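You operate a simulated robot arm through the tools that you are given. There is no shell and no other tool.

The job below is to be done with a simulated robot arm. You get a single attempt, and the scene is never put back.

Task
Start the feed, let the air out and fill the pan into the green.
Fine: hold the white button till the clear tube is full, open the yellow lever, then close it and switch the feed off.

The check looks at the end state, three seconds after you hand in, the way a careful person would. Anything else that was tipped, shoved, dropped, spilled or broken makes it a failure.

Robot
A 7-joint arm with a two-finger parallel gripper, fixed in place. Base frame: the origin is at the foot of the arm, x ahead of it, y to its left, z up; the work surface is at about z = 820. Lengths are in mm, angles in degrees, forces in N, time in s.
With the tool pointing down near the work surface it reaches from about 400 to 760 mm from the base axis. Its first joint turns from -143.0 to 143.0 degrees. Payload 3 kg.
The tool frame sits at the grasp point between the pads (the TCP): z along the fingers, y along the line on which they close. The tips reach 30 mm beyond it. The gripper opens to 110 mm. The fingers are 20 mm wide and 10 mm thick; the gripper's body (48 by 112 mm) begins 55 mm behind the TCP.
Orientation is told as [roll, pitch, yaw] about the base's x, y, z axes, in that order, counted from this pose: with the fingers straight down and closing along the base's y, the tool's x points along the base's -x, its y along +y and its z along -z.

Tools
- The arm moves only by the tool jog_arm. Its argument "series" is a list of rows, each a list of 7 numbers: the shift along the tool's x, y, z in mm, then the turn, a rotation vector about the tool's x, y, z in degrees, then the opening, from 0 (shut) to 1 (fully open). In form: [[tx, ty, tz, ax, ay, az, hand], ...]. A call has 1 to 20 rows; each row is the pose to reach, as a shift and turn from the pose commanded when the call began, along the tool's axes at that moment. A row lasts 0.2 s, in which the tool goes at most 50 mm and 8.6 degrees; a call with a longer step from one row to the next is refused whole, and so is a gripper value outside its range. A pose out of reach is approached as far as the arm can. The call stops where the force on the tool passes 50 N (or 10 N more than at its start, if that is more) or the arm is blocked; 0.2 s more then pass. Each finger travels about 108 mm/s and halts on what it meets, pressing with about 32 N; the grip force reading is that of the motor and also rises with nothing between the fingers. The clock runs only during rows and for 0.2 s after the last one: add rows that repeat a pose to give the fingers time. The reply holds the time, the measured pose of the TCP, the force on the tool along the base axes, the opening and the grip force, in the units named above and with some noise, with the torque about the TCP (base axes, N m) and any sound that the robot's microphone picked up, and new pictures: "show" is both (left out), scene, wrist or none.
- Cameras (640 x 400 px; columns grow to the right, rows downward): "scene" is fixed at [391.7, -501.6, 1390.1]; the picture's right is [0.71, -0.70, 0.00], its down [-0.46, -0.47, -0.75] and it looks along [0.53, 0.54, -0.66] (base axes); focal length 300 px, centre (320, 200). "wrist" rides on the gripper at [72, 17, -103] in the tool frame; the picture's right is [-0.23, 0.97, 0.00], its down [-0.76, -0.18, -0.62] and it looks along [-0.61, -0.14, 0.78] (tool axes); focal length 222 px, centre (320, 200). There is no depth. A picture from a camera that has moved, and an enlarged one, comes with that camera's place and axes in the base frame and with its lens. The place of the scene camera against the robot may be out by one fixed shift of up to 25 mm in any direction.
- move_column(by): slides the trunk up (or, below 0, down) by that many mm; the arm rides with it, the base frame stays. It gives what a move gives, with no picture.
- inspect(camera, box): a new picture of the part [left, top, right, bottom] of that camera's present view, enlarged. The clock stands still meanwhile.
- finish_job(): hands the job in; it is judged then, once.

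Nothing tells you positions but the pictures and the camera data. Unless the task says otherwise, let go and move clear before handing in.

The tools are called after "Emit:" by a JSON object that holds its "api" and its "payload". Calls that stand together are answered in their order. jog_arm: Moves the arm, as the interface text tells. Its arguments: {"type":"object","properties":{"series":{"type":"array"},"show":{"type":"string","enum":["both","scene","wrist","none"]}},"required":["series"]} The other tools are called the same way: move_column (by) slides the trunk up or down; inspect (camera, box) takes an enlarged picture of a part of a camera's view; finish_job () hands the job in.

At the start:

```text
clock: 0.0
eef_pos: [757.1, 68.7, 1127.2]
tool_rot: [0.1, -0.1, 0.0]
ft_force: [-0.4, -1.0, -0.2]
ft_torque: [-0.03, 0.0, -0.01]
grip_width: 110.1
grip_force: 0.1
trunk travel left (down, up): [-714.0, 176.0]
```

scene: 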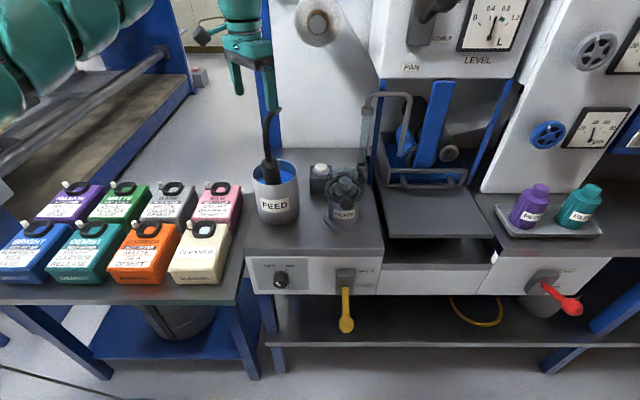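
wrist: 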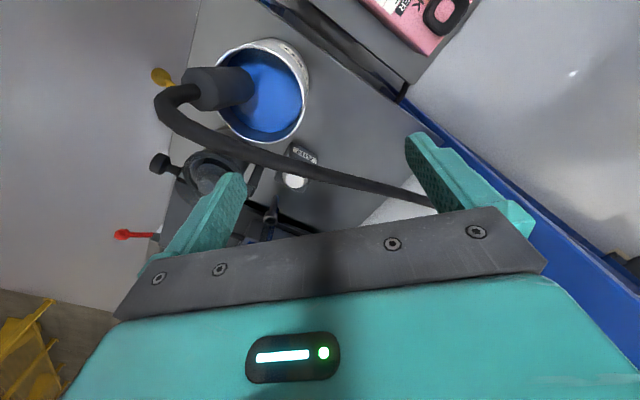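

I see a feed bucket, a pump with a white button, a clear tube, a pan with a level dial, a yellow lever and a feed switch on the front panel. I'll inspect these closely before moving.

Emit:
{"api": "inspect", "payload": {"camera": "scene", "box": [240, 80, 400, 180]}}

Emit:
{"api": "inspect", "payload": {"camera": "scene", "box": [240, 150, 400, 250]}}

Emit:
{"api": "inspect", "payload": {"camera": "scene", "box": [240, 240, 400, 340]}}

Emit:
{"api": "inspect", "payload": {"camera": "scene", "box": [380, 0, 540, 100]}}

Emit:
{"api": "inspect", "payload": {"camera": "scene", "box": [350, 80, 510, 180]}}

Emit:
{"api": "inspect", "payload": {"camera": "wrist", "box": [140, 30, 340, 250]}}

```text
4.00 times, centred on (320, 130) of scene
camera zoom: at [391.7, -501.6, 1390.1], right [0.71, -0.7, 0.0], down [-0.46, -0.47, -0.75], along [0.53, 0.54, -0.66], focal length 1200 px, centre (320, 480)
```

zoom: 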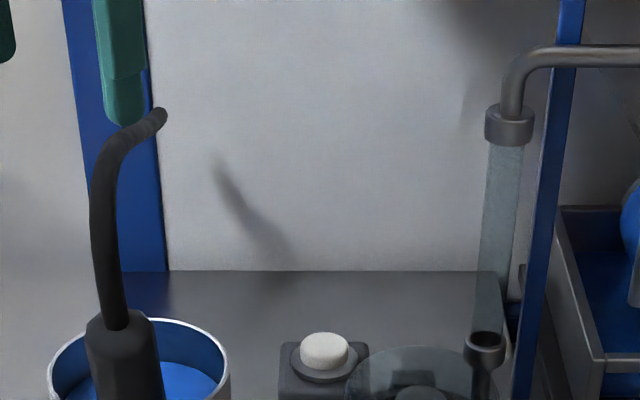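

```text
4.00 times, centred on (320, 200) of scene
camera zoom: at [391.7, -501.6, 1390.1], right [0.71, -0.7, 0.0], down [-0.46, -0.47, -0.75], along [0.53, 0.54, -0.66], focal length 1200 px, centre (320, 200)
```

zoom: 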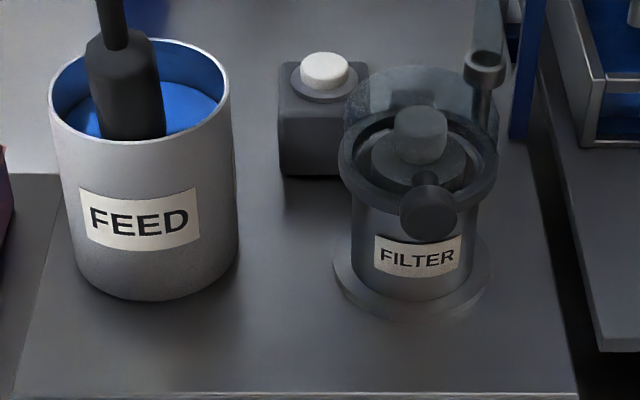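

```text
4.00 times, centred on (320, 290) of scene
camera zoom: at [391.7, -501.6, 1390.1], right [0.71, -0.7, 0.0], down [-0.46, -0.47, -0.75], along [0.53, 0.54, -0.66], focal length 1200 px, centre (320, -160)
```

zoom: 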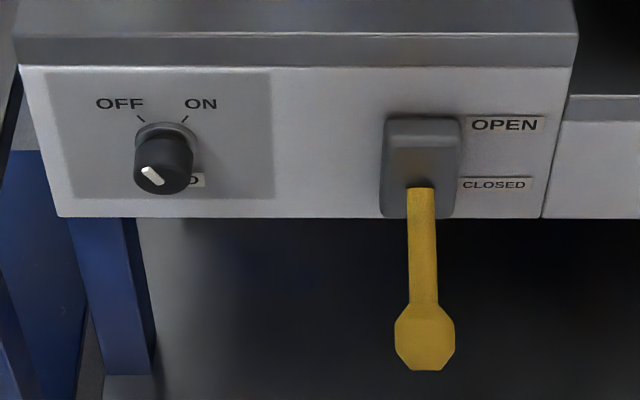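

```text
4.00 times, centred on (460, 50) of scene
camera zoom: at [391.7, -501.6, 1390.1], right [0.71, -0.7, 0.0], down [-0.46, -0.47, -0.75], along [0.53, 0.54, -0.66], focal length 1200 px, centre (-240, 800)
```

zoom: 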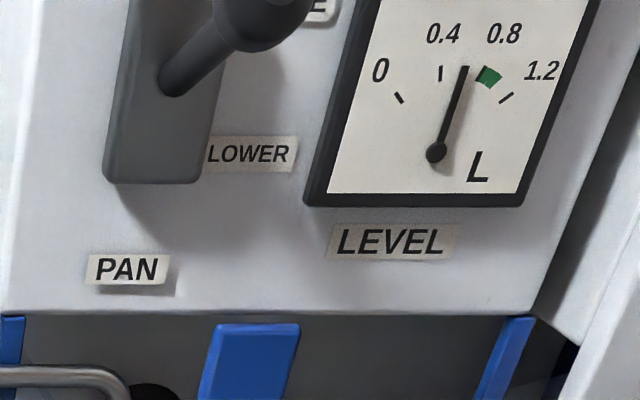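

```text
4.00 times, centred on (430, 130) of scene
camera zoom: at [391.7, -501.6, 1390.1], right [0.71, -0.7, 0.0], down [-0.46, -0.47, -0.75], along [0.53, 0.54, -0.66], focal length 1200 px, centre (-120, 480)
```

zoom: 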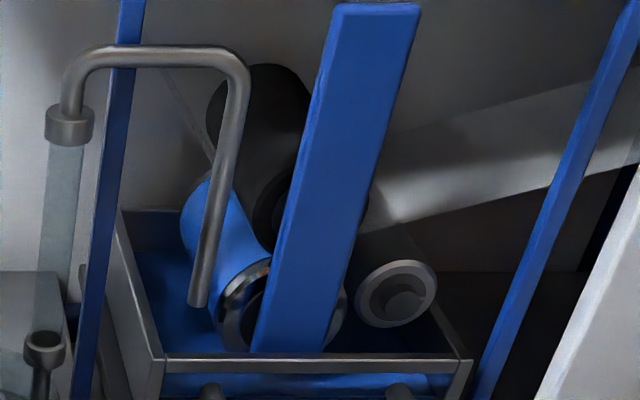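

```text
1.82 times, centred on (240, 140) of wrist
camera zoom: at [685.1, 84.5, 1229.9], right [0.23, 0.97, 0.0], down [0.76, -0.18, 0.62], along [0.61, -0.14, -0.78], focal length 404 px, centre (466, 309)
```

zoom: 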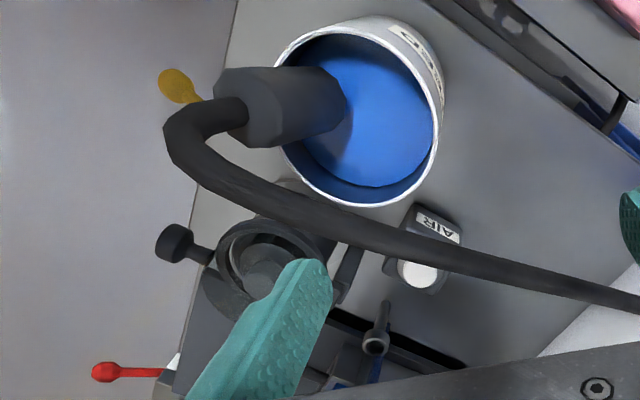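

The bench sits about 45° to the base. The feed knob is near (630,-120,740), the yellow lever tip near (698,-284,658) and the white AIR button near (884,-5,905), with a hose arching over the bucket just below the gripper. I'll lift clear first, then move out in front of the panel.

Emit:
{"api": "jog_arm", "payload": {"series": [[0, 0, -40, 0, 0, 0, 1], [0, 0, -80, 0, 0, 0, 1], [0, 0, -110, 0, 0, 0, 1], [30, -30, -110, 0, 0, 0, 1], [60, -62, -110, 0, 0, 0, 1], [90, -98, -110, 0, 0, 0, 1], [120, -136, -110, 0, 0, 0, 1], [150, -174, -110, 0, 0, 0, 1], [180, -212, -110, 0, 0, 0, 1], [205, -250, -110, 0, 0, 0, 1]]}}

Emit:
{"api": "inspect", "payload": {"camera": "scene", "box": [400, 240, 640, 390]}}

Emit:
{"api": "inspect", "payload": {"camera": "scene", "box": [480, 20, 640, 120]}}

```text
clock: 2.2
eef_pos: [692.5, -170.2, 1164.6]
tool_rot: [0.0, -0.1, 0.1]
ft_force: [0.5, -0.7, 0.3]
ft_torque: [0.06, 0.01, 0.0]
grip_width: 110.0
grip_force: 0.0
out of reach, approached as far as the arm can: row 1, 2, 3, 4, 5, 6, 7, 8, 9, 10
trunk travel left (down, up): [-714.0, 176.0]
camera wrist: at [621.1, -154.2, 1268.1], right [0.23, 0.97, 0.0], down [0.76, -0.18, 0.62], along [0.61, -0.14, -0.78], focal length 222 px, centre (320, 200)
```

scene: 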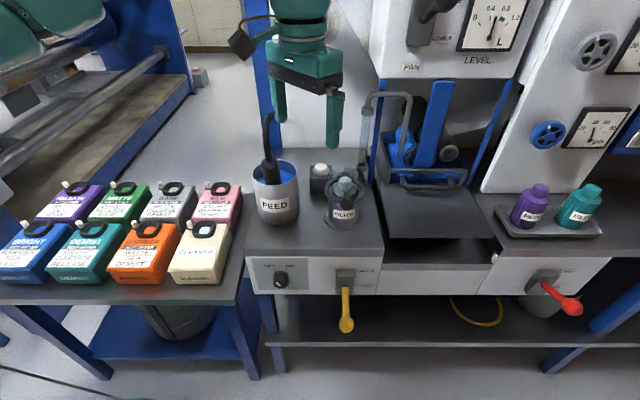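
wrist: 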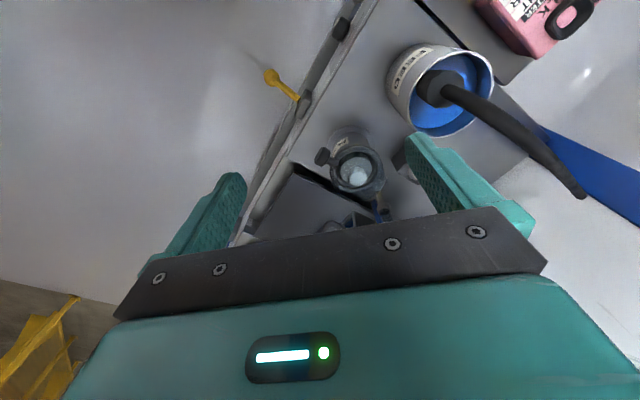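

```text
2.67 times, centred on (520, 315) of scene
camera zoom: at [391.7, -501.6, 1390.1], right [0.71, -0.7, 0.0], down [-0.46, -0.47, -0.75], along [0.53, 0.54, -0.66], focal length 800 px, centre (-213, -107)
```

zoom: 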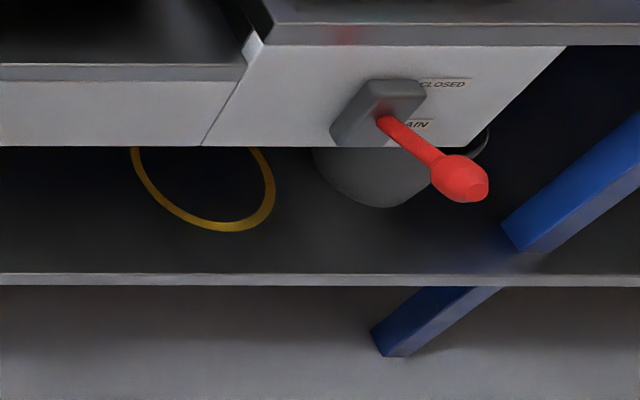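

```text
4.00 times, centred on (560, 70) of scene
camera zoom: at [391.7, -501.6, 1390.1], right [0.71, -0.7, 0.0], down [-0.46, -0.47, -0.75], along [0.53, 0.54, -0.66], focal length 1200 px, centre (-640, 720)
```

zoom: 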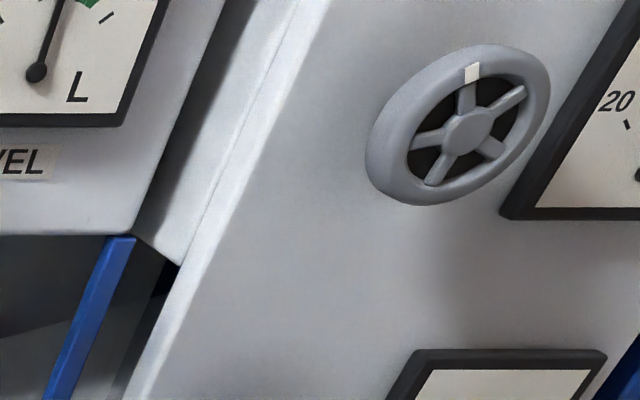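

Every row was flagged out of reach while rising and the arm stopped at (692,-170,1165), so I need to know what "commanded pose" now is. I'll test with a zero move.

Emit:
{"api": "jog_arm", "payload": {"series": [[0, 0, 0, 0, 0, 0, 1]], "show": "none"}}

Emit:
{"api": "inspect", "payload": {"camera": "scene", "box": [140, 0, 400, 160]}}

```text
clock: 2.6
eef_pos: [692.2, -169.0, 1167.0]
tool_rot: [-0.1, -0.1, 0.0]
ft_force: [-0.3, -0.1, 0.4]
ft_torque: [0.05, 0.01, 0.02]
grip_width: 109.9
grip_force: 0.0
trunk travel left (down, up): [-714.0, 176.0]
```

```text
2.46 times, centred on (270, 80) of scene
camera zoom: at [391.7, -501.6, 1390.1], right [0.71, -0.7, 0.0], down [-0.46, -0.47, -0.75], along [0.53, 0.54, -0.66], focal length 738 px, centre (443, 495)
```

zoom: 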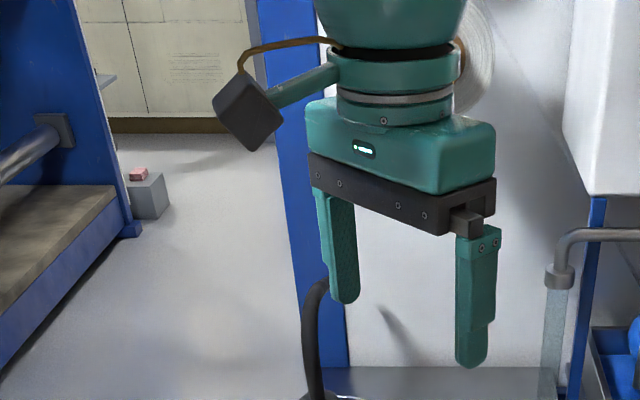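

The commanded pose is clipped to what was reached, which is good. Next I back the tool out in front of the bench, lowering it and turning it 45° to face the panel square on.

Emit:
{"api": "jog_arm", "payload": {"series": [[14, -3, 15, 0, 0, -8, 1], [28, -6, 30, 0, 0, -16, 1], [45, -10, 50, 0, 0, -24, 1], [65, -14, 72, 0, 0, -32, 1], [90, -18, 95, 0, 0, -40, 1], [115, -22, 120, 0, 0, -45, 1], [140, -25, 145, 0, 0, -45, 1]]}}

```text
clock: 4.2
eef_pos: [709.1, -138.0, 1107.0]
tool_rot: [-1.0, -1.5, 16.3]
ft_force: [0.5, -1.0, -0.5]
ft_torque: [0.0, 0.02, 0.0]
grip_width: 110.2
grip_force: 0.1
out of reach, approached as far as the arm can: row 1, 2, 3, 4, 5, 6, 7
trunk travel left (down, up): [-714.0, 176.0]
camera wrist: at [631.6, -140.2, 1208.0], right [-0.05, 1.0, -0.01], down [0.76, 0.05, 0.65], along [0.65, 0.02, -0.76], focal length 222 px, centre (320, 200)
```

scene: 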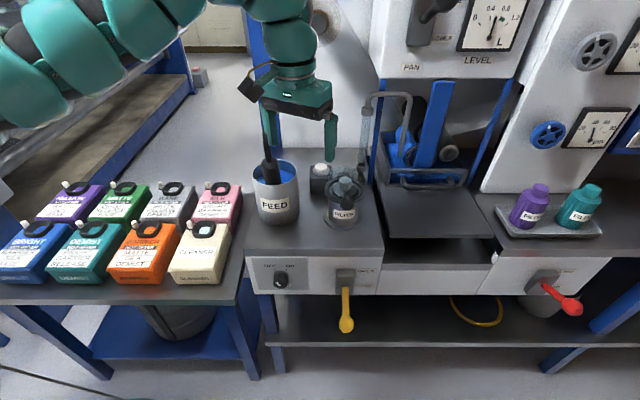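
wrist: 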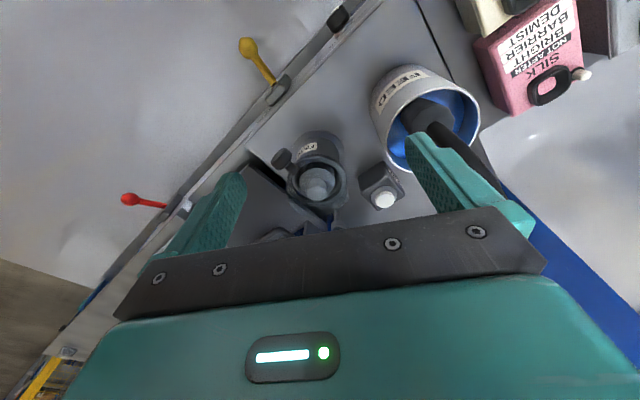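

The arm only partly followed; it seems stuck near a limit here. I'll probe with a plain retract and descend move to see which directions are free.

Emit:
{"api": "jog_arm", "payload": {"series": [[0, 0, 20, 0, 0, 0, 1], [0, 0, 40, 0, 0, 0, 1]], "show": "none"}}

Emit:
{"api": "jog_arm", "payload": {"series": [[20, 0, 0, 0, 0, 0, 1], [40, 0, 0, 0, 0, 0, 1]], "show": "none"}}

Emit:
{"api": "jog_arm", "payload": {"series": [[0, 0, 0, 0, 0, -5, 1], [0, 0, 0, 0, 0, -10, 1]], "show": "none"}}

```text
clock: 4.8
eef_pos: [708.3, -137.0, 1107.9]
tool_rot: [-1.2, -1.5, 16.4]
ft_force: [1.0, -0.7, 0.2]
ft_torque: [0.0, 0.01, 0.0]
grip_width: 110.0
grip_force: 0.0
out of reach, approached as far as the arm can: row 1, 2
trunk travel left (down, up): [-714.0, 176.0]
```

```text
clock: 5.4
eef_pos: [709.3, -136.4, 1107.4]
tool_rot: [-1.2, -1.5, 16.3]
ft_force: [0.2, -0.2, -0.7]
ft_torque: [0.01, 0.01, 0.02]
grip_width: 110.2
grip_force: 0.2
out of reach, approached as far as the arm can: row 1, 2
trunk travel left (down, up): [-714.0, 176.0]
```

```text
clock: 6.0
eef_pos: [707.9, -136.6, 1107.2]
tool_rot: [-1.3, -1.2, 26.2]
ft_force: [0.3, 0.2, 0.2]
ft_torque: [0.0, 0.01, 0.02]
grip_width: 110.0
grip_force: 0.0
trunk travel left (down, up): [-714.0, 176.0]
```

Yaw is free but descending and retracting are not at this attitude. I'll continue the yaw and test tilting the tool outward.

Emit:
{"api": "jog_arm", "payload": {"series": [[0, 0, 0, 0, 0, -8, 1], [0, 0, 0, 0, 0, -16, 1]], "show": "none"}}

Emit:
{"api": "jog_arm", "payload": {"series": [[0, 0, 0, 0, -6, 0, 1], [0, 0, 0, 0, -12, 0, 1], [0, 0, 0, 0, -18, 0, 1], [0, 0, 0, 0, -24, 0, 1]], "show": "scene"}}

Emit:
{"api": "jog_arm", "payload": {"series": [[0, 0, 20, 0, 0, 0, 1], [0, 0, 40, 0, 0, 0, 1]], "show": "none"}}

```text
clock: 6.6
eef_pos: [709.0, -137.3, 1106.2]
tool_rot: [-1.7, -0.8, 42.4]
ft_force: [0.4, 0.0, 0.5]
ft_torque: [0.0, 0.01, 0.04]
grip_width: 110.0
grip_force: 0.1
trunk travel left (down, up): [-714.0, 176.0]
```

```text
clock: 7.6
eef_pos: [759.4, -133.0, 1132.7]
tool_rot: [-6.2, -23.7, 38.2]
ft_force: [-0.8, 2.5, -7.5]
ft_torque: [-0.07, -0.36, -0.07]
grip_width: 109.8
grip_force: 0.0
out of reach, approached as far as the arm can: row 1, 2, 3, 4
trunk travel left (down, up): [-714.0, 176.0]
```

scene: 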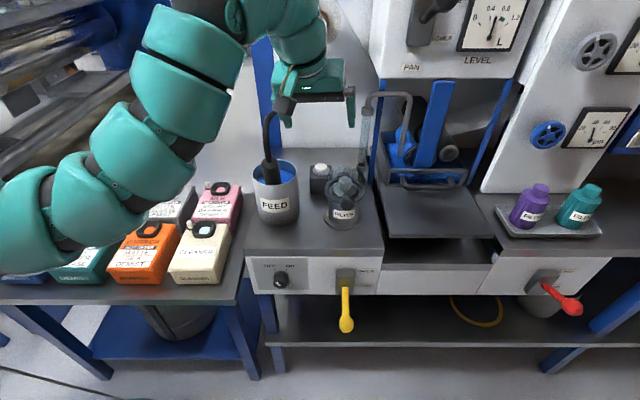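

```text
clock: 8.2
eef_pos: [773.4, -121.1, 1088.1]
tool_rot: [-6.2, -23.1, 38.8]
ft_force: [0.3, -0.2, -0.4]
ft_torque: [-0.01, -0.02, -0.01]
grip_width: 109.7
grip_force: 0.2
trunk travel left (down, up): [-714.0, 176.0]
```

The arm now has an elbow-up posture and can descend. I'll check both views before moving away from the hose.

Emit:
{"api": "jog_arm", "payload": {"series": [[0, 0, 0, 0, 0, 0, 1]]}}

```text
clock: 8.6
eef_pos: [773.6, -120.9, 1088.7]
tool_rot: [-6.2, -23.2, 38.7]
ft_force: [-0.1, -0.6, -0.5]
ft_torque: [-0.01, 0.01, -0.01]
grip_width: 109.6
grip_force: 0.0
trunk travel left (down, up): [-714.0, 176.0]
camera wrist: at [673.0, -165.9, 1153.3], right [-0.41, 0.91, -0.01], down [0.42, 0.2, 0.89], along [0.81, 0.36, -0.46], focal length 222 px, centre (320, 200)
```

scene: 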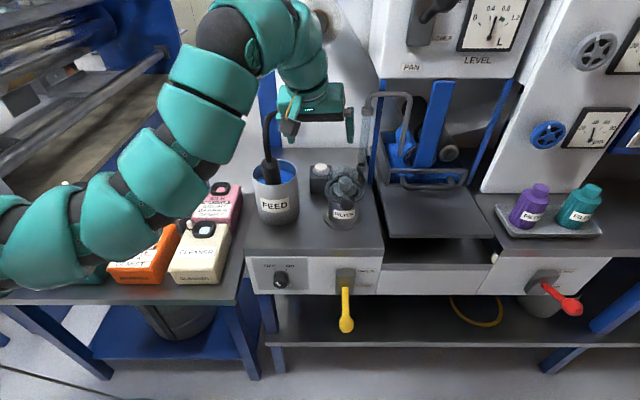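
wrist: 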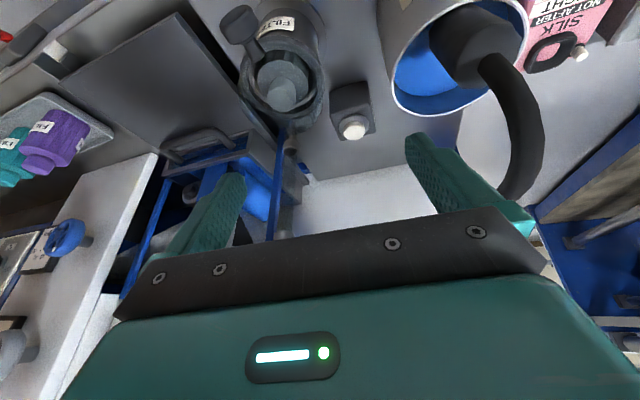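

The button sits at about (881,-13,905) from this view, which agrees with before. Now I back away from the hose, squarely along the bench's normal, levelling the roll on the way.

Emit:
{"api": "jog_arm", "payload": {"series": [[30, -5, -12, -1.5, 0, -1, 1], [60, -10, -25, -3, 0, -2, 1], [91, -16, -38, -4.5, 0, -3, 1], [121, -21, -50, -6, 0, -4, 1], [152, -26, -63, -7.5, 0, -5, 1], [182, -32, -75, -8.7, 0, -5.8, 1]]}}

```text
clock: 10.0
eef_pos: [641.4, -226.6, 1084.2]
tool_rot: [-0.1, -23.0, 45.0]
ft_force: [-0.5, 0.5, 0.0]
ft_torque: [-0.04, -0.01, 0.01]
grip_width: 109.9
grip_force: 0.0
out of reach, approached as far as the arm can: row 5, 6
trunk travel left (down, up): [-714.0, 176.0]
camera wrist: at [553.5, -290.1, 1150.3], right [-0.54, 0.84, 0.09], down [0.45, 0.2, 0.87], along [0.71, 0.51, -0.48], focal length 222 px, centre (320, 200)
```

scene: 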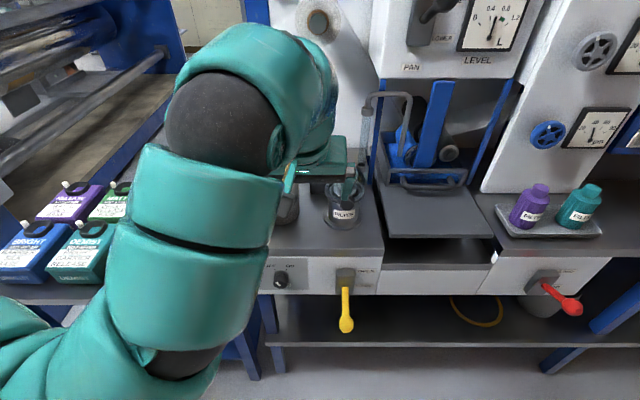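
wrist: 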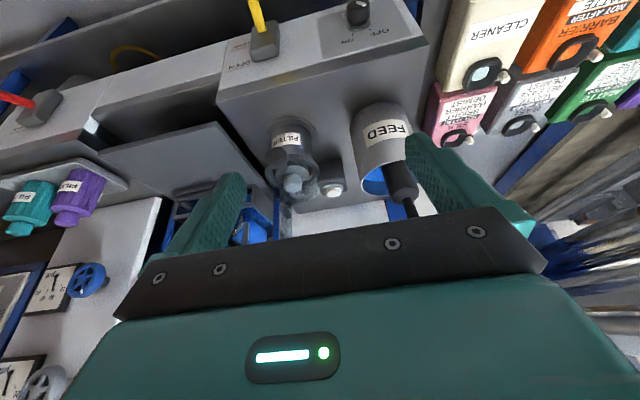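

The knob reads about (633,-125,742) from the wrist view, which matches the scene estimate. Now I descend in front of the panel while pitching the tool toward horizontal.

Emit:
{"api": "jog_arm", "payload": {"series": [[15, 7, 25, 0, -6, 0, 1], [30, 14, 50, 0, -12, 0, 1], [45, 20, 74, 0, -18, 0, 1], [59, 27, 98, 0, -25, 0, 1], [74, 34, 123, 0, -31, 0, 1], [88, 40, 147, 0, -37, 0, 1]]}}

```text
clock: 11.4
eef_pos: [595.6, -215.8, 913.8]
tool_rot: [0.2, -59.8, 44.8]
ft_force: [0.2, -0.4, -0.7]
ft_torque: [0.0, 0.02, -0.02]
grip_width: 109.8
grip_force: 0.0
trunk travel left (down, up): [-714.0, 176.0]
camera wrist: at [495.3, -293.8, 902.7], right [-0.61, 0.77, 0.2], down [0.02, -0.24, 0.97], along [0.79, 0.59, 0.13], focal length 222 px, centre (320, 200)
```

scene: 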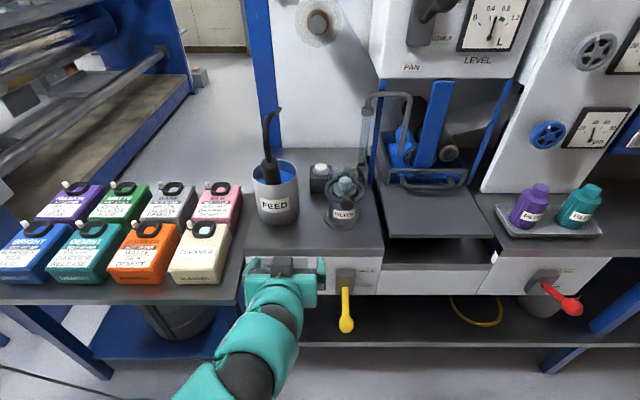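
wrist: 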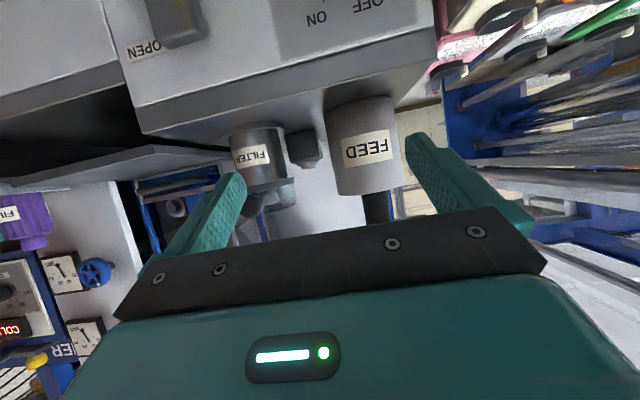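

The posture is good now. I'll continue down to knob height with the tool fully horizontal, standing off about 110 mm.

Emit:
{"api": "jog_arm", "payload": {"series": [[27, 7, 11, 0, -5, 0, 1], [54, 14, 23, 0, -10, 0, 1], [81, 21, 34, 0, -15, 0, 1], [108, 28, 45, 0, -20, 0, 1], [135, 35, 57, 0, -25, 0, 1], [162, 42, 68, 0, -30, 0, 1]]}}

Emit:
{"api": "inspect", "payload": {"camera": "wrist", "box": [240, 40, 440, 220]}}

```text
clock: 12.8
eef_pos: [549.9, -203.6, 739.7]
tool_rot: [148.2, -89.9, -103.1]
ft_force: [0.8, -0.1, 0.3]
ft_torque: [0.02, 0.03, -0.05]
grip_width: 110.1
grip_force: 0.1
trunk travel left (down, up): [-714.0, 176.0]
camera wrist: at [465.3, -264.1, 667.3], right [-0.69, 0.69, 0.23], down [-0.31, -0.57, 0.76], along [0.65, 0.45, 0.61], focal length 222 px, centre (320, 200)
```

scene: 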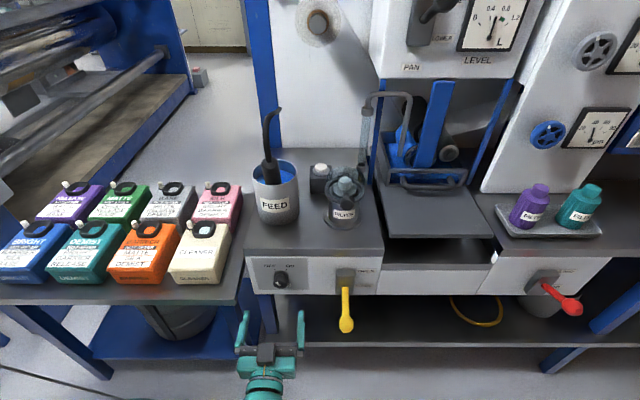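
wrist: 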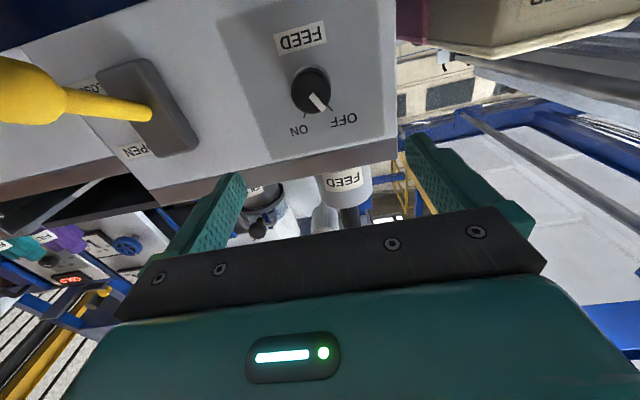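

```text
2.22 times, centred on (340, 130) of wrist
camera zoom: at [465.3, -264.1, 667.3], right [-0.69, 0.69, 0.23], down [-0.31, -0.57, 0.76], along [0.65, 0.45, 0.61], focal length 494 px, centre (276, 356)
```

zoom: 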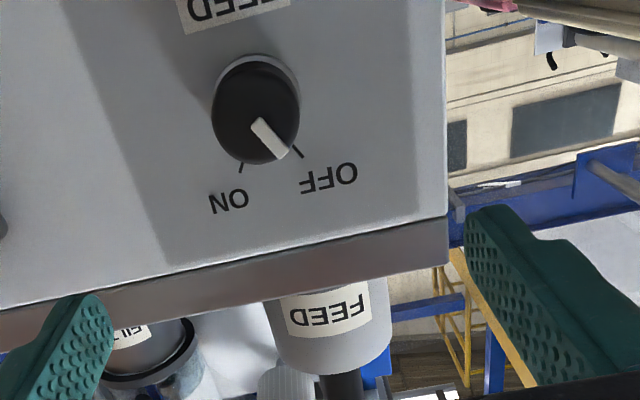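

From two wrist views the knob is at about (639,-117,715), roughly 25 mm lower than the tool axis and 124 mm ahead, with its pointer at OFF. I'll pre-twist the gripper −40°, align it and advance part of the way.

Emit:
{"api": "jog_arm", "payload": {"series": [[5, 0, 0, 0, 0, -8, 0.9], [10, -1, 0, 0, 0, -16, 0.8], [15, -1, 0, 0, 0, -24, 0.7], [20, -2, 10, 0, 0, -32, 0.6], [25, -2, 25, 0, 0, -40, 0.6], [25, -2, 45, 0, 0, -40, 0.6]]}}

Emit:
{"api": "inspect", "payload": {"camera": "wrist", "box": [220, 60, 420, 240]}}

Emit:
{"api": "inspect", "payload": {"camera": "scene", "box": [220, 250, 380, 350]}}

```text
clock: 14.2
eef_pos: [582.4, -171.3, 713.8]
tool_rot: [-89.7, -49.9, 134.9]
ft_force: [0.9, -0.3, 0.0]
ft_torque: [-0.01, 0.01, -0.01]
grip_width: 66.1
grip_force: 0.1
trunk travel left (down, up): [-714.0, 176.0]
camera wrist: at [533.8, -268.6, 647.9], right [-0.63, 0.63, -0.45], down [-0.69, -0.19, 0.7], along [0.35, 0.75, 0.55], focal length 222 px, centre (320, 200)
```

scene: 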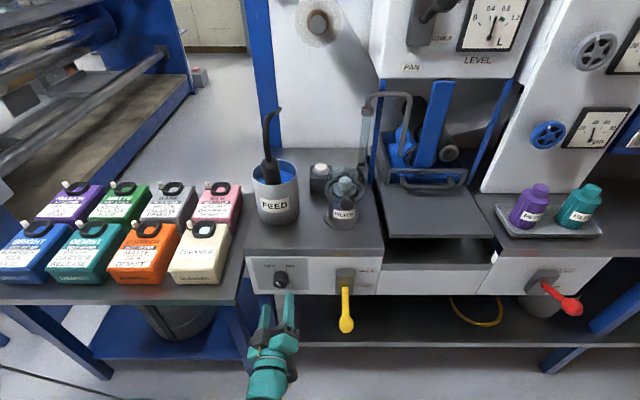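
wrist: 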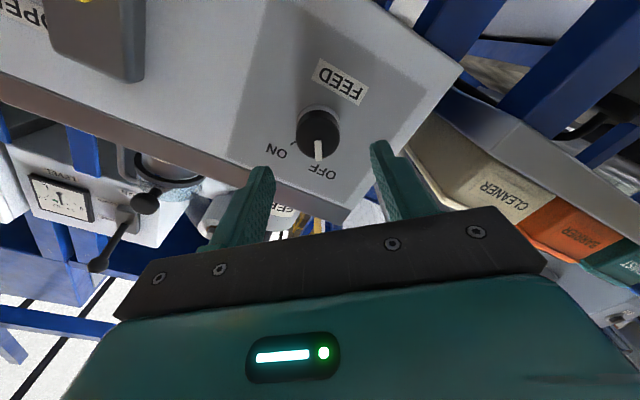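

```text
2.22 times, centred on (320, 150) of wrist
camera zoom: at [533.8, -268.6, 647.9], right [-0.63, 0.63, -0.45], down [-0.69, -0.19, 0.7], along [0.35, 0.75, 0.55], focal length 494 px, centre (320, 311)
```

zoom: 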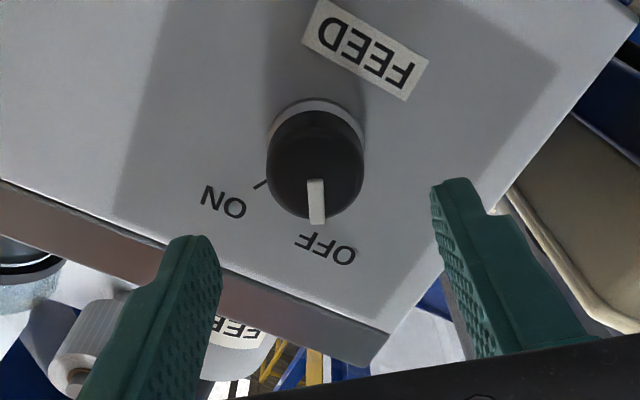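

```text
4.00 times, centred on (300, 300) of scene
camera zoom: at [391.7, -501.6, 1390.1], right [0.71, -0.7, 0.0], down [-0.46, -0.47, -0.75], along [0.53, 0.54, -0.66], focal length 1200 px, centre (400, -200)
```

zoom: 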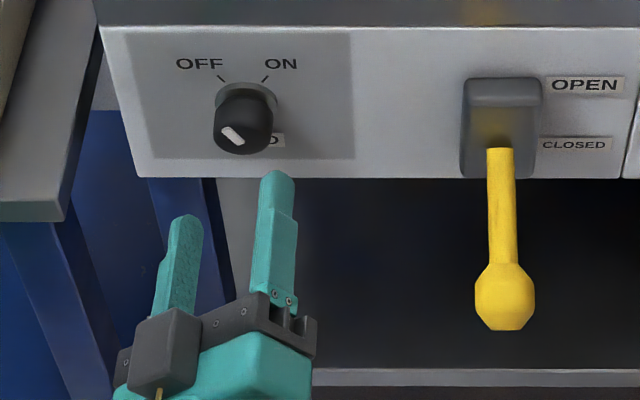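

The knob is centred on the tool axis, its face about 72 mm ahead and the panel about 98 mm. I'll advance 55 mm and close on the knob.

Emit:
{"api": "jog_arm", "payload": {"series": [[0, 0, 20, 0, 0, 0, 0.6], [0, 0, 40, 0, 0, 0, 0.6], [0, 0, 55, 0, 0, 0, 0.6], [0, 0, 55, 0, 0, 0, 0.6], [0, 0, 55, 0, 0, 0, 0.2], [0, 0, 55, 0, 0, 0, 0.1], [0, 0, 55, 0, 0, 0, 0.1]]}}

Emit:
{"api": "inspect", "payload": {"camera": "wrist", "box": [220, 60, 420, 240]}}

Emit:
{"api": "inspect", "payload": {"camera": "scene", "box": [220, 250, 380, 350]}}

```text
clock: 15.8
eef_pos: [621.2, -134.5, 715.3]
tool_rot: [-89.9, -50.0, 134.9]
ft_force: [4.2, -4.5, 6.3]
ft_torque: [0.16, -0.21, -0.2]
grip_width: 37.0
grip_force: 44.5
trunk travel left (down, up): [-714.0, 176.0]
camera wrist: at [572.9, -230.5, 649.3], right [-0.63, 0.63, -0.45], down [-0.69, -0.19, 0.7], along [0.35, 0.75, 0.55], focal length 222 px, centre (320, 200)
```

scene: 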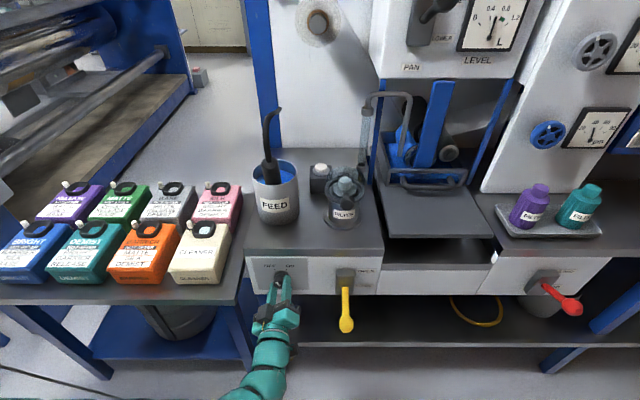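
wrist: 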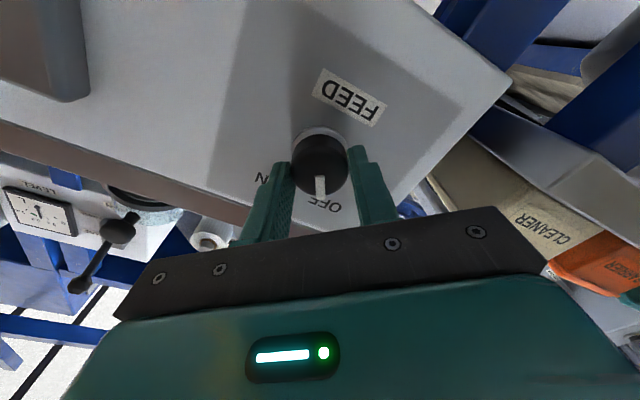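

```text
2.22 times, centred on (320, 150) of wrist
camera zoom: at [572.9, -230.5, 649.3], right [-0.63, 0.63, -0.45], down [-0.69, -0.19, 0.7], along [0.35, 0.75, 0.55], focal length 494 px, centre (320, 311)
```

zoom: 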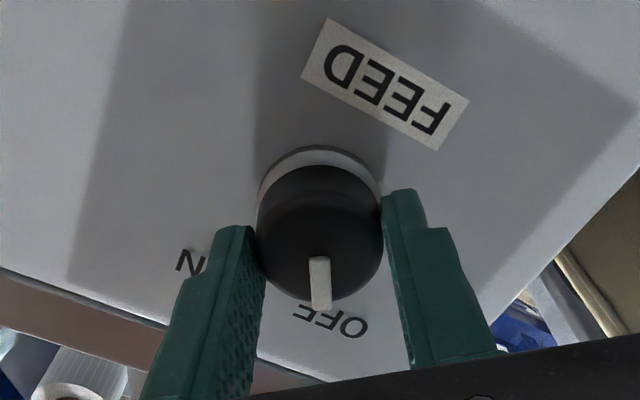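

```text
4.00 times, centred on (300, 300) of scene
camera zoom: at [391.7, -501.6, 1390.1], right [0.71, -0.7, 0.0], down [-0.46, -0.47, -0.75], along [0.53, 0.54, -0.66], focal length 1200 px, centre (400, -200)
```

zoom: 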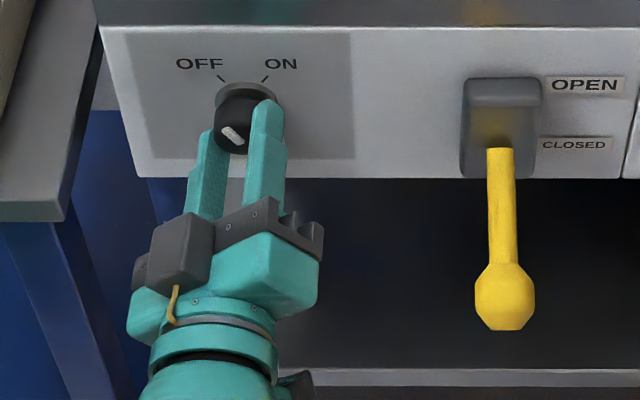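

The knob is gripped at 37 mm. Now I turn it clockwise toward ON.

Emit:
{"api": "jog_arm", "payload": {"series": [[0, 0, 0, 0, 0, 8, 0.1], [0, 0, 0, 0, 0, 16, 0.1], [0, 0, 0, 0, 0, 24, 0.1], [0, 0, 0, 0, 0, 32, 0.1], [0, 0, 0, 0, 0, 40, 0.1], [0, 0, 0, 0, 0, 48, 0.1], [0, 0, 0, 0, 0, 56, 0.1], [0, 0, 0, 0, 0, 64, 0.1], [0, 0, 0, 0, 0, 72, 0.1], [0, 0, 0, 0, 0, 80, 0.1]]}}

Emit:
{"api": "inspect", "payload": {"camera": "wrist", "box": [220, 60, 420, 240]}}

Emit:
{"api": "inspect", "payload": {"camera": "scene", "box": [220, 250, 380, 350]}}

```text
clock: 18.0
eef_pos: [619.6, -131.7, 712.7]
tool_rot: [89.5, -49.7, -44.2]
ft_force: [1.3, 0.9, -4.3]
ft_torque: [-0.42, -0.01, 0.36]
grip_width: 37.0
grip_force: 44.5
trunk travel left (down, up): [-714.0, 176.0]
camera wrist: at [505.3, -163.8, 668.6], right [-0.42, 0.42, 0.8], down [0.01, -0.88, 0.47], along [0.91, 0.2, 0.37], focal length 222 px, centre (320, 200)
```

scene: 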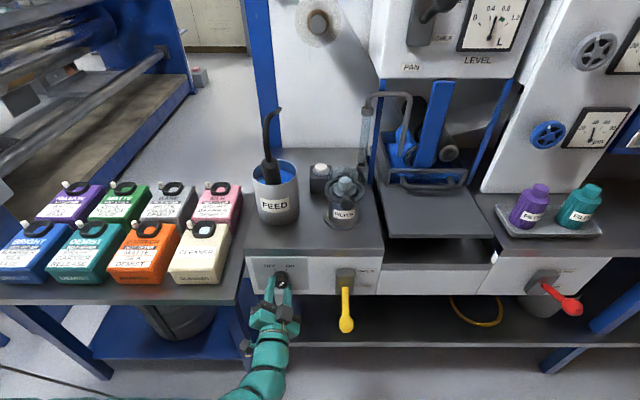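
wrist: 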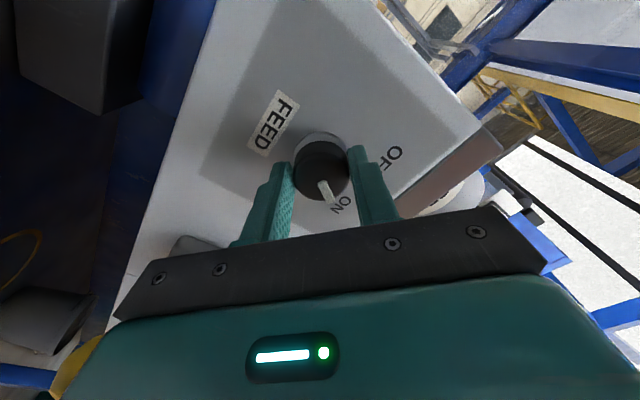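

```text
2.22 times, centred on (320, 150) of wrist
camera zoom: at [505.3, -163.8, 668.6], right [-0.42, 0.42, 0.8], down [0.01, -0.88, 0.47], along [0.91, 0.2, 0.37], focal length 494 px, centre (320, 311)
```

zoom: 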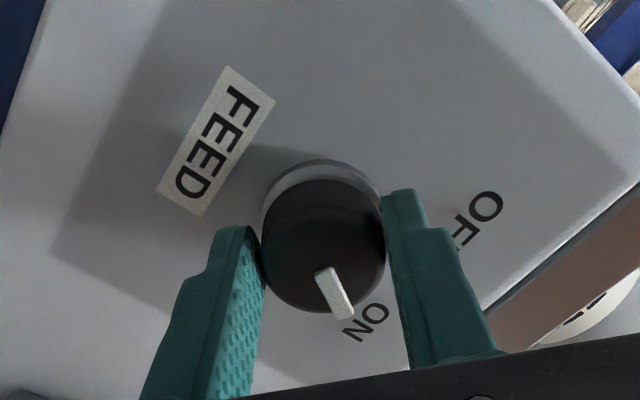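

```text
4.00 times, centred on (300, 300) of scene
camera zoom: at [391.7, -501.6, 1390.1], right [0.71, -0.7, 0.0], down [-0.46, -0.47, -0.75], along [0.53, 0.54, -0.66], focal length 1200 px, centre (400, -200)
```

zoom: 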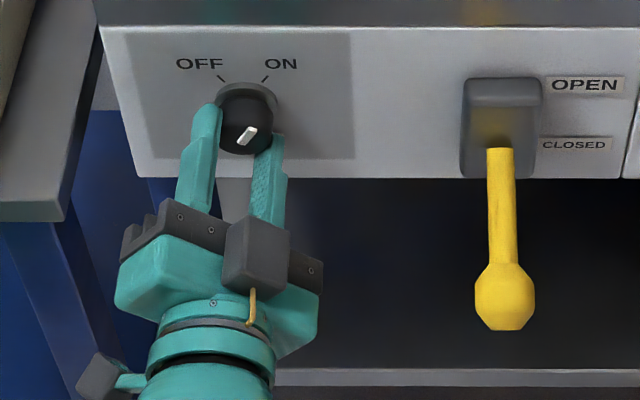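

The pointer now reads ON. I'll release and back straight off, untwisting to get the camera below the tool again.

Emit:
{"api": "jog_arm", "payload": {"series": [[0, 0, 0, 0, 0, 0, 0.5], [0, 0, 0, 0, 0, 0, 0.5], [0, 0, -25, 0, 0, 0, 0.5], [0, 0, -50, 0, 0, 0, 0.5], [0, 0, -80, 0, 0, -8, 0.4], [0, 0, -100, 0, 0, -16, 0.2], [0, 0, -110, 0, 0, -24, 0], [0, 0, -110, 0, 0, -32, 0], [0, 0, -110, 0, 0, -40, 0]]}}

Emit:
{"api": "inspect", "payload": {"camera": "scene", "box": [220, 250, 380, 350]}}

Emit:
{"api": "inspect", "payload": {"camera": "scene", "box": [300, 80, 460, 180]}}

```text
clock: 20.0
eef_pos: [543.1, -211.9, 715.3]
tool_rot: [-17.1, -89.8, 62.1]
ft_force: [-0.4, -0.2, -0.3]
ft_torque: [0.01, 0.03, -0.03]
grip_width: 0.3
grip_force: 31.8
trunk travel left (down, up): [-714.0, 176.0]
camera wrist: at [459.0, -273.2, 642.6], right [-0.69, 0.69, 0.23], down [-0.31, -0.56, 0.76], along [0.65, 0.46, 0.6], focal length 222 px, centre (320, 200)
```

scene: 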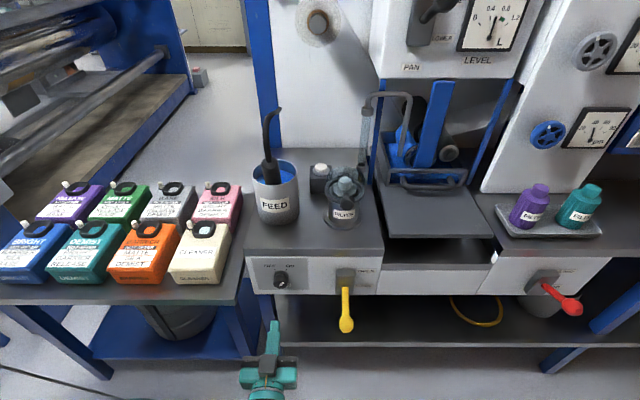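
wrist: 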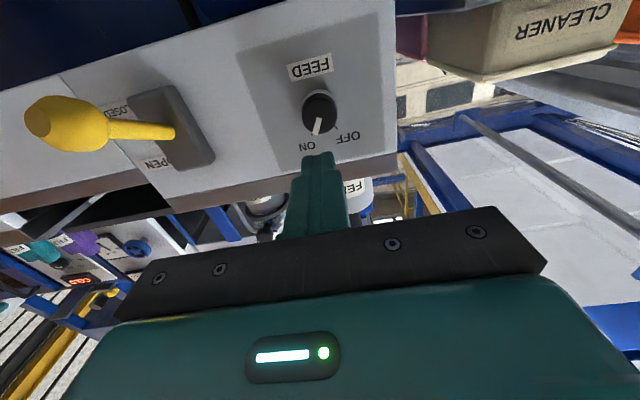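

```text
4.00 times, centred on (300, 300) of scene
camera zoom: at [391.7, -501.6, 1390.1], right [0.71, -0.7, 0.0], down [-0.46, -0.47, -0.75], along [0.53, 0.54, -0.66], focal length 1200 px, centre (400, -200)
```

zoom: 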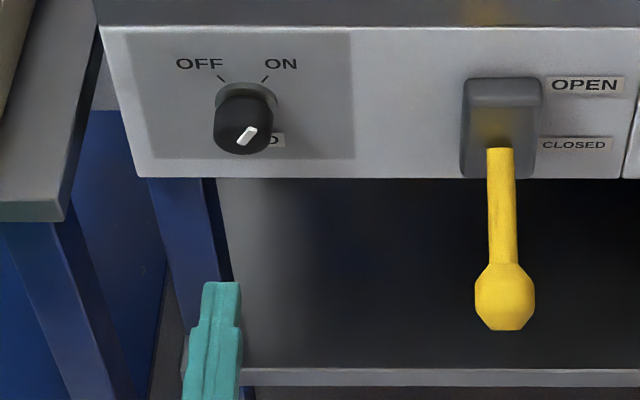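

```text
4.00 times, centred on (380, 130) of scene
camera zoom: at [391.7, -501.6, 1390.1], right [0.71, -0.7, 0.0], down [-0.46, -0.47, -0.75], along [0.53, 0.54, -0.66], focal length 1200 px, centre (80, 480)
```

zoom: 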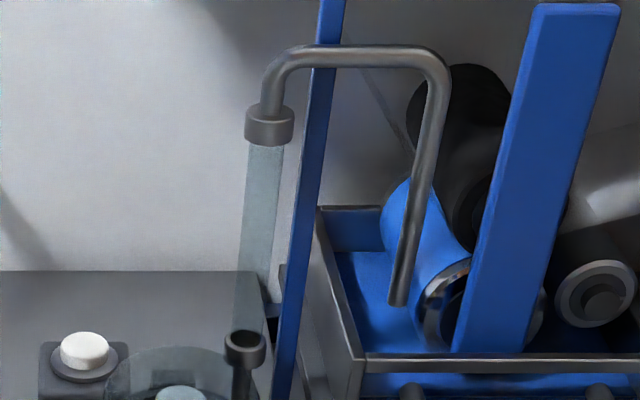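

The feed is ON, with the pointer at ON. Next I rise in front of the bench with the tool re-pitched to 45° down, lined up with the gap between bucket and filter, towards the AIR button.

Emit:
{"api": "jog_arm", "payload": {"series": [[-43, -6, 0, 0, 5.6, 0, 0], [-86, -14, 0, 0, 11.2, 0, 0], [-129, -24, 0, 0, 16.8, 0, 0], [-172, -36, 0, 0, 22.4, 0, 0], [-215, -50, 0, 0, 28, 0, 0], [-258, -65, 0, 0, 33.6, 0, 0], [-301, -81, 0, 0, 39.2, 0, 0], [-345, -97, 0, 0, 45, 0, 0]]}}

```text
clock: 21.8
eef_pos: [613.4, -279.6, 1060.8]
tool_rot: [0.0, -44.8, 45.0]
ft_force: [-0.3, 0.5, -0.8]
ft_torque: [-0.03, -0.01, 0.01]
grip_width: 0.0
grip_force: 31.7
trunk travel left (down, up): [-714.0, 176.0]
camera wrist: at [514.6, -355.2, 1083.2], right [-0.58, 0.8, 0.16], down [0.2, -0.05, 0.98], along [0.79, 0.59, -0.13], focal length 222 px, centre (320, 200)
```

scene: 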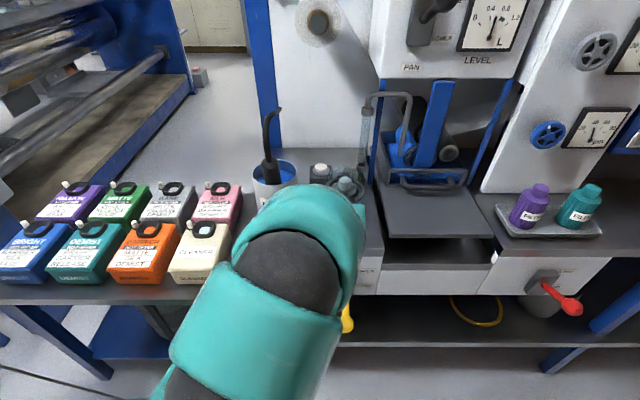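
wrist: 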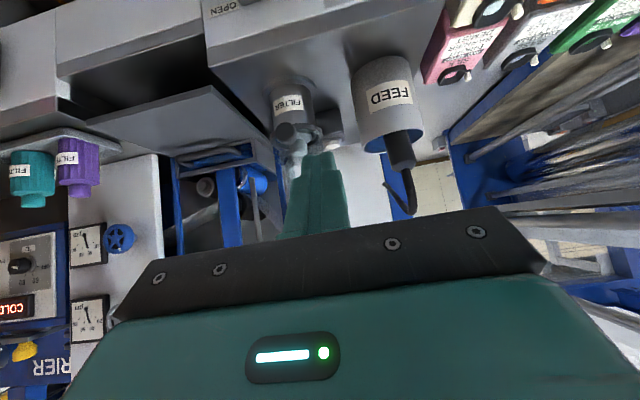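

I'm aligned with the gap (R≈631). I'll advance toward the button, keeping high, then check.

Emit:
{"api": "jog_arm", "payload": {"series": [[-29, 0, 30, 0, 0, 0, 0], [-58, 0, 60, 0, 0, 0, 0], [-87, 0, 92, 0, 0, 0, 0], [-114, 0, 127, 0, 0, 0, 0], [-140, 0, 167, 0, 0, 0, 0], [-160, 0, 207, 0, 0, 0, 0]]}}

Emit:
{"api": "inspect", "payload": {"camera": "wrist", "box": [220, 60, 420, 220]}}

```text
clock: 23.2
eef_pos: [796.9, -95.7, 1025.1]
tool_rot: [-0.1, -44.8, 45.1]
ft_force: [0.6, -0.6, -0.2]
ft_torque: [0.0, 0.02, 0.02]
grip_width: 0.0
grip_force: 31.7
trunk travel left (down, up): [-714.0, 176.0]
camera wrist: at [697.7, -171.2, 1047.7], right [-0.58, 0.8, 0.16], down [0.2, -0.05, 0.98], along [0.79, 0.59, -0.13], focal length 222 px, centre (320, 200)
```

scene: 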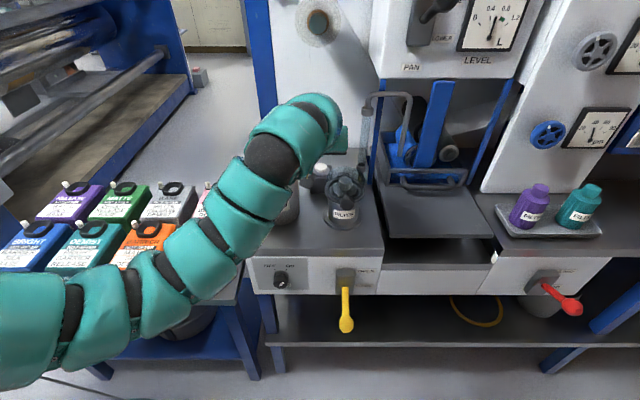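
wrist: 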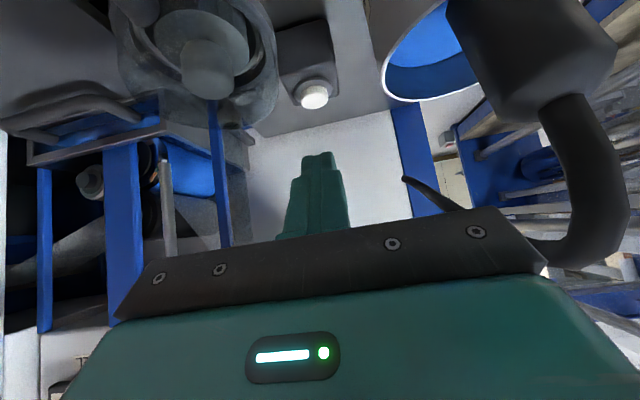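

```text
2.50 times, centred on (320, 140) of wrist
camera zoom: at [697.7, -171.2, 1047.7], right [-0.58, 0.8, 0.16], down [0.2, -0.05, 0.98], along [0.79, 0.59, -0.13], focal length 555 px, centre (320, 350)
```

zoom: 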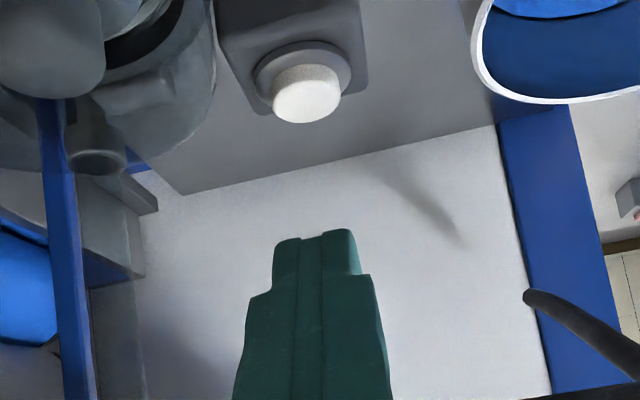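

The button top is now fixed at about (892,-9,894). I'll hover the closed fingertips roughly 20 mm above it, clear of the bucket and filter.

Emit:
{"api": "jog_arm", "payload": {"series": [[-6, -1, 34, 0, 0, 0, 0], [-12, -3, 69, 0, 0, 0, 0], [-18, -4, 104, 0, 0, 0, 0], [-24, -6, 137, 0, 0, 0, 0]]}}

Emit:
{"api": "inspect", "payload": {"camera": "wrist", "box": [220, 60, 420, 220]}}

Emit:
{"api": "inspect", "payload": {"camera": "scene", "box": [280, 80, 440, 200]}}

```text
clock: 24.2
eef_pos: [881.5, -20.7, 945.6]
tool_rot: [0.0, -44.8, 45.1]
ft_force: [0.2, 0.2, 0.1]
ft_torque: [0.03, 0.0, -0.04]
grip_width: 0.2
grip_force: 31.9
trunk travel left (down, up): [-714.0, 176.0]
camera wrist: at [782.5, -94.9, 967.6], right [-0.58, 0.8, 0.16], down [0.2, -0.05, 0.98], along [0.79, 0.6, -0.13], focal length 222 px, centre (320, 200)
```

scene: 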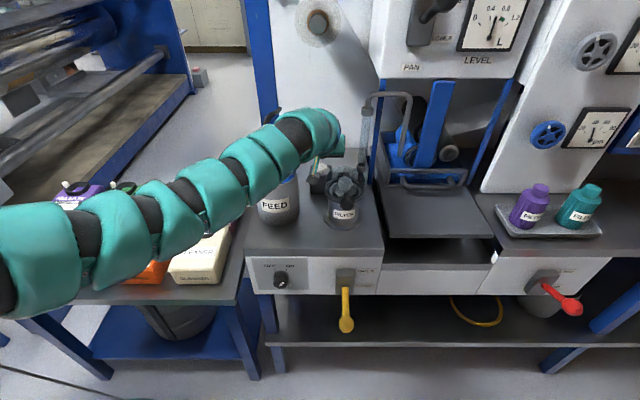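
wrist: 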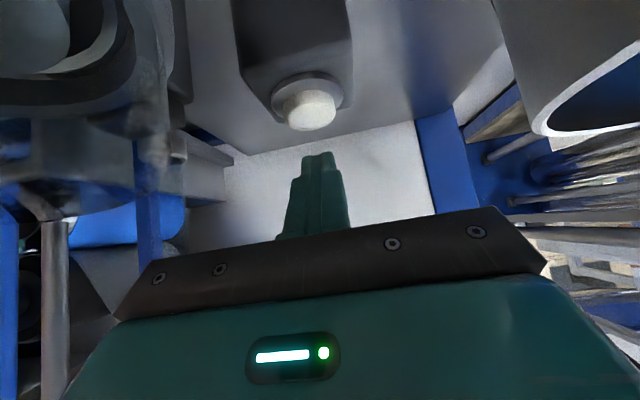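

```text
2.50 times, centred on (320, 140) of wrist
camera zoom: at [782.5, -94.9, 967.6], right [-0.58, 0.8, 0.16], down [0.2, -0.05, 0.98], along [0.79, 0.6, -0.13], focal length 555 px, centre (320, 350)
```

zoom: 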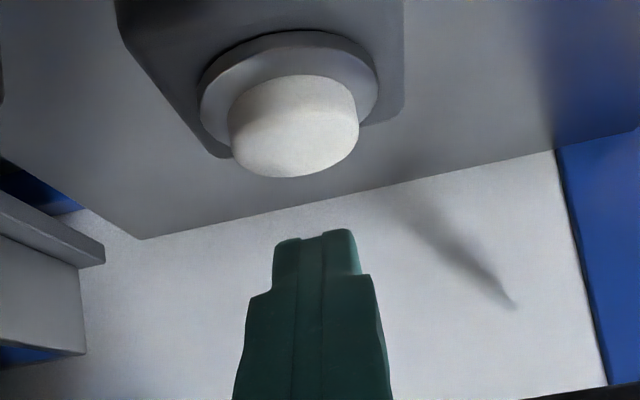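

```text
3.33 times, centred on (360, 140) of scene
camera zoom: at [391.7, -501.6, 1390.1], right [0.71, -0.7, 0.0], down [-0.46, -0.47, -0.75], along [0.53, 0.54, -0.66], focal length 1000 px, centre (187, 400)
```

zoom: 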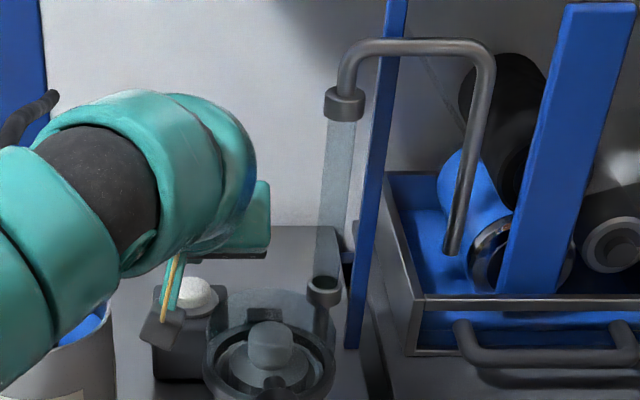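

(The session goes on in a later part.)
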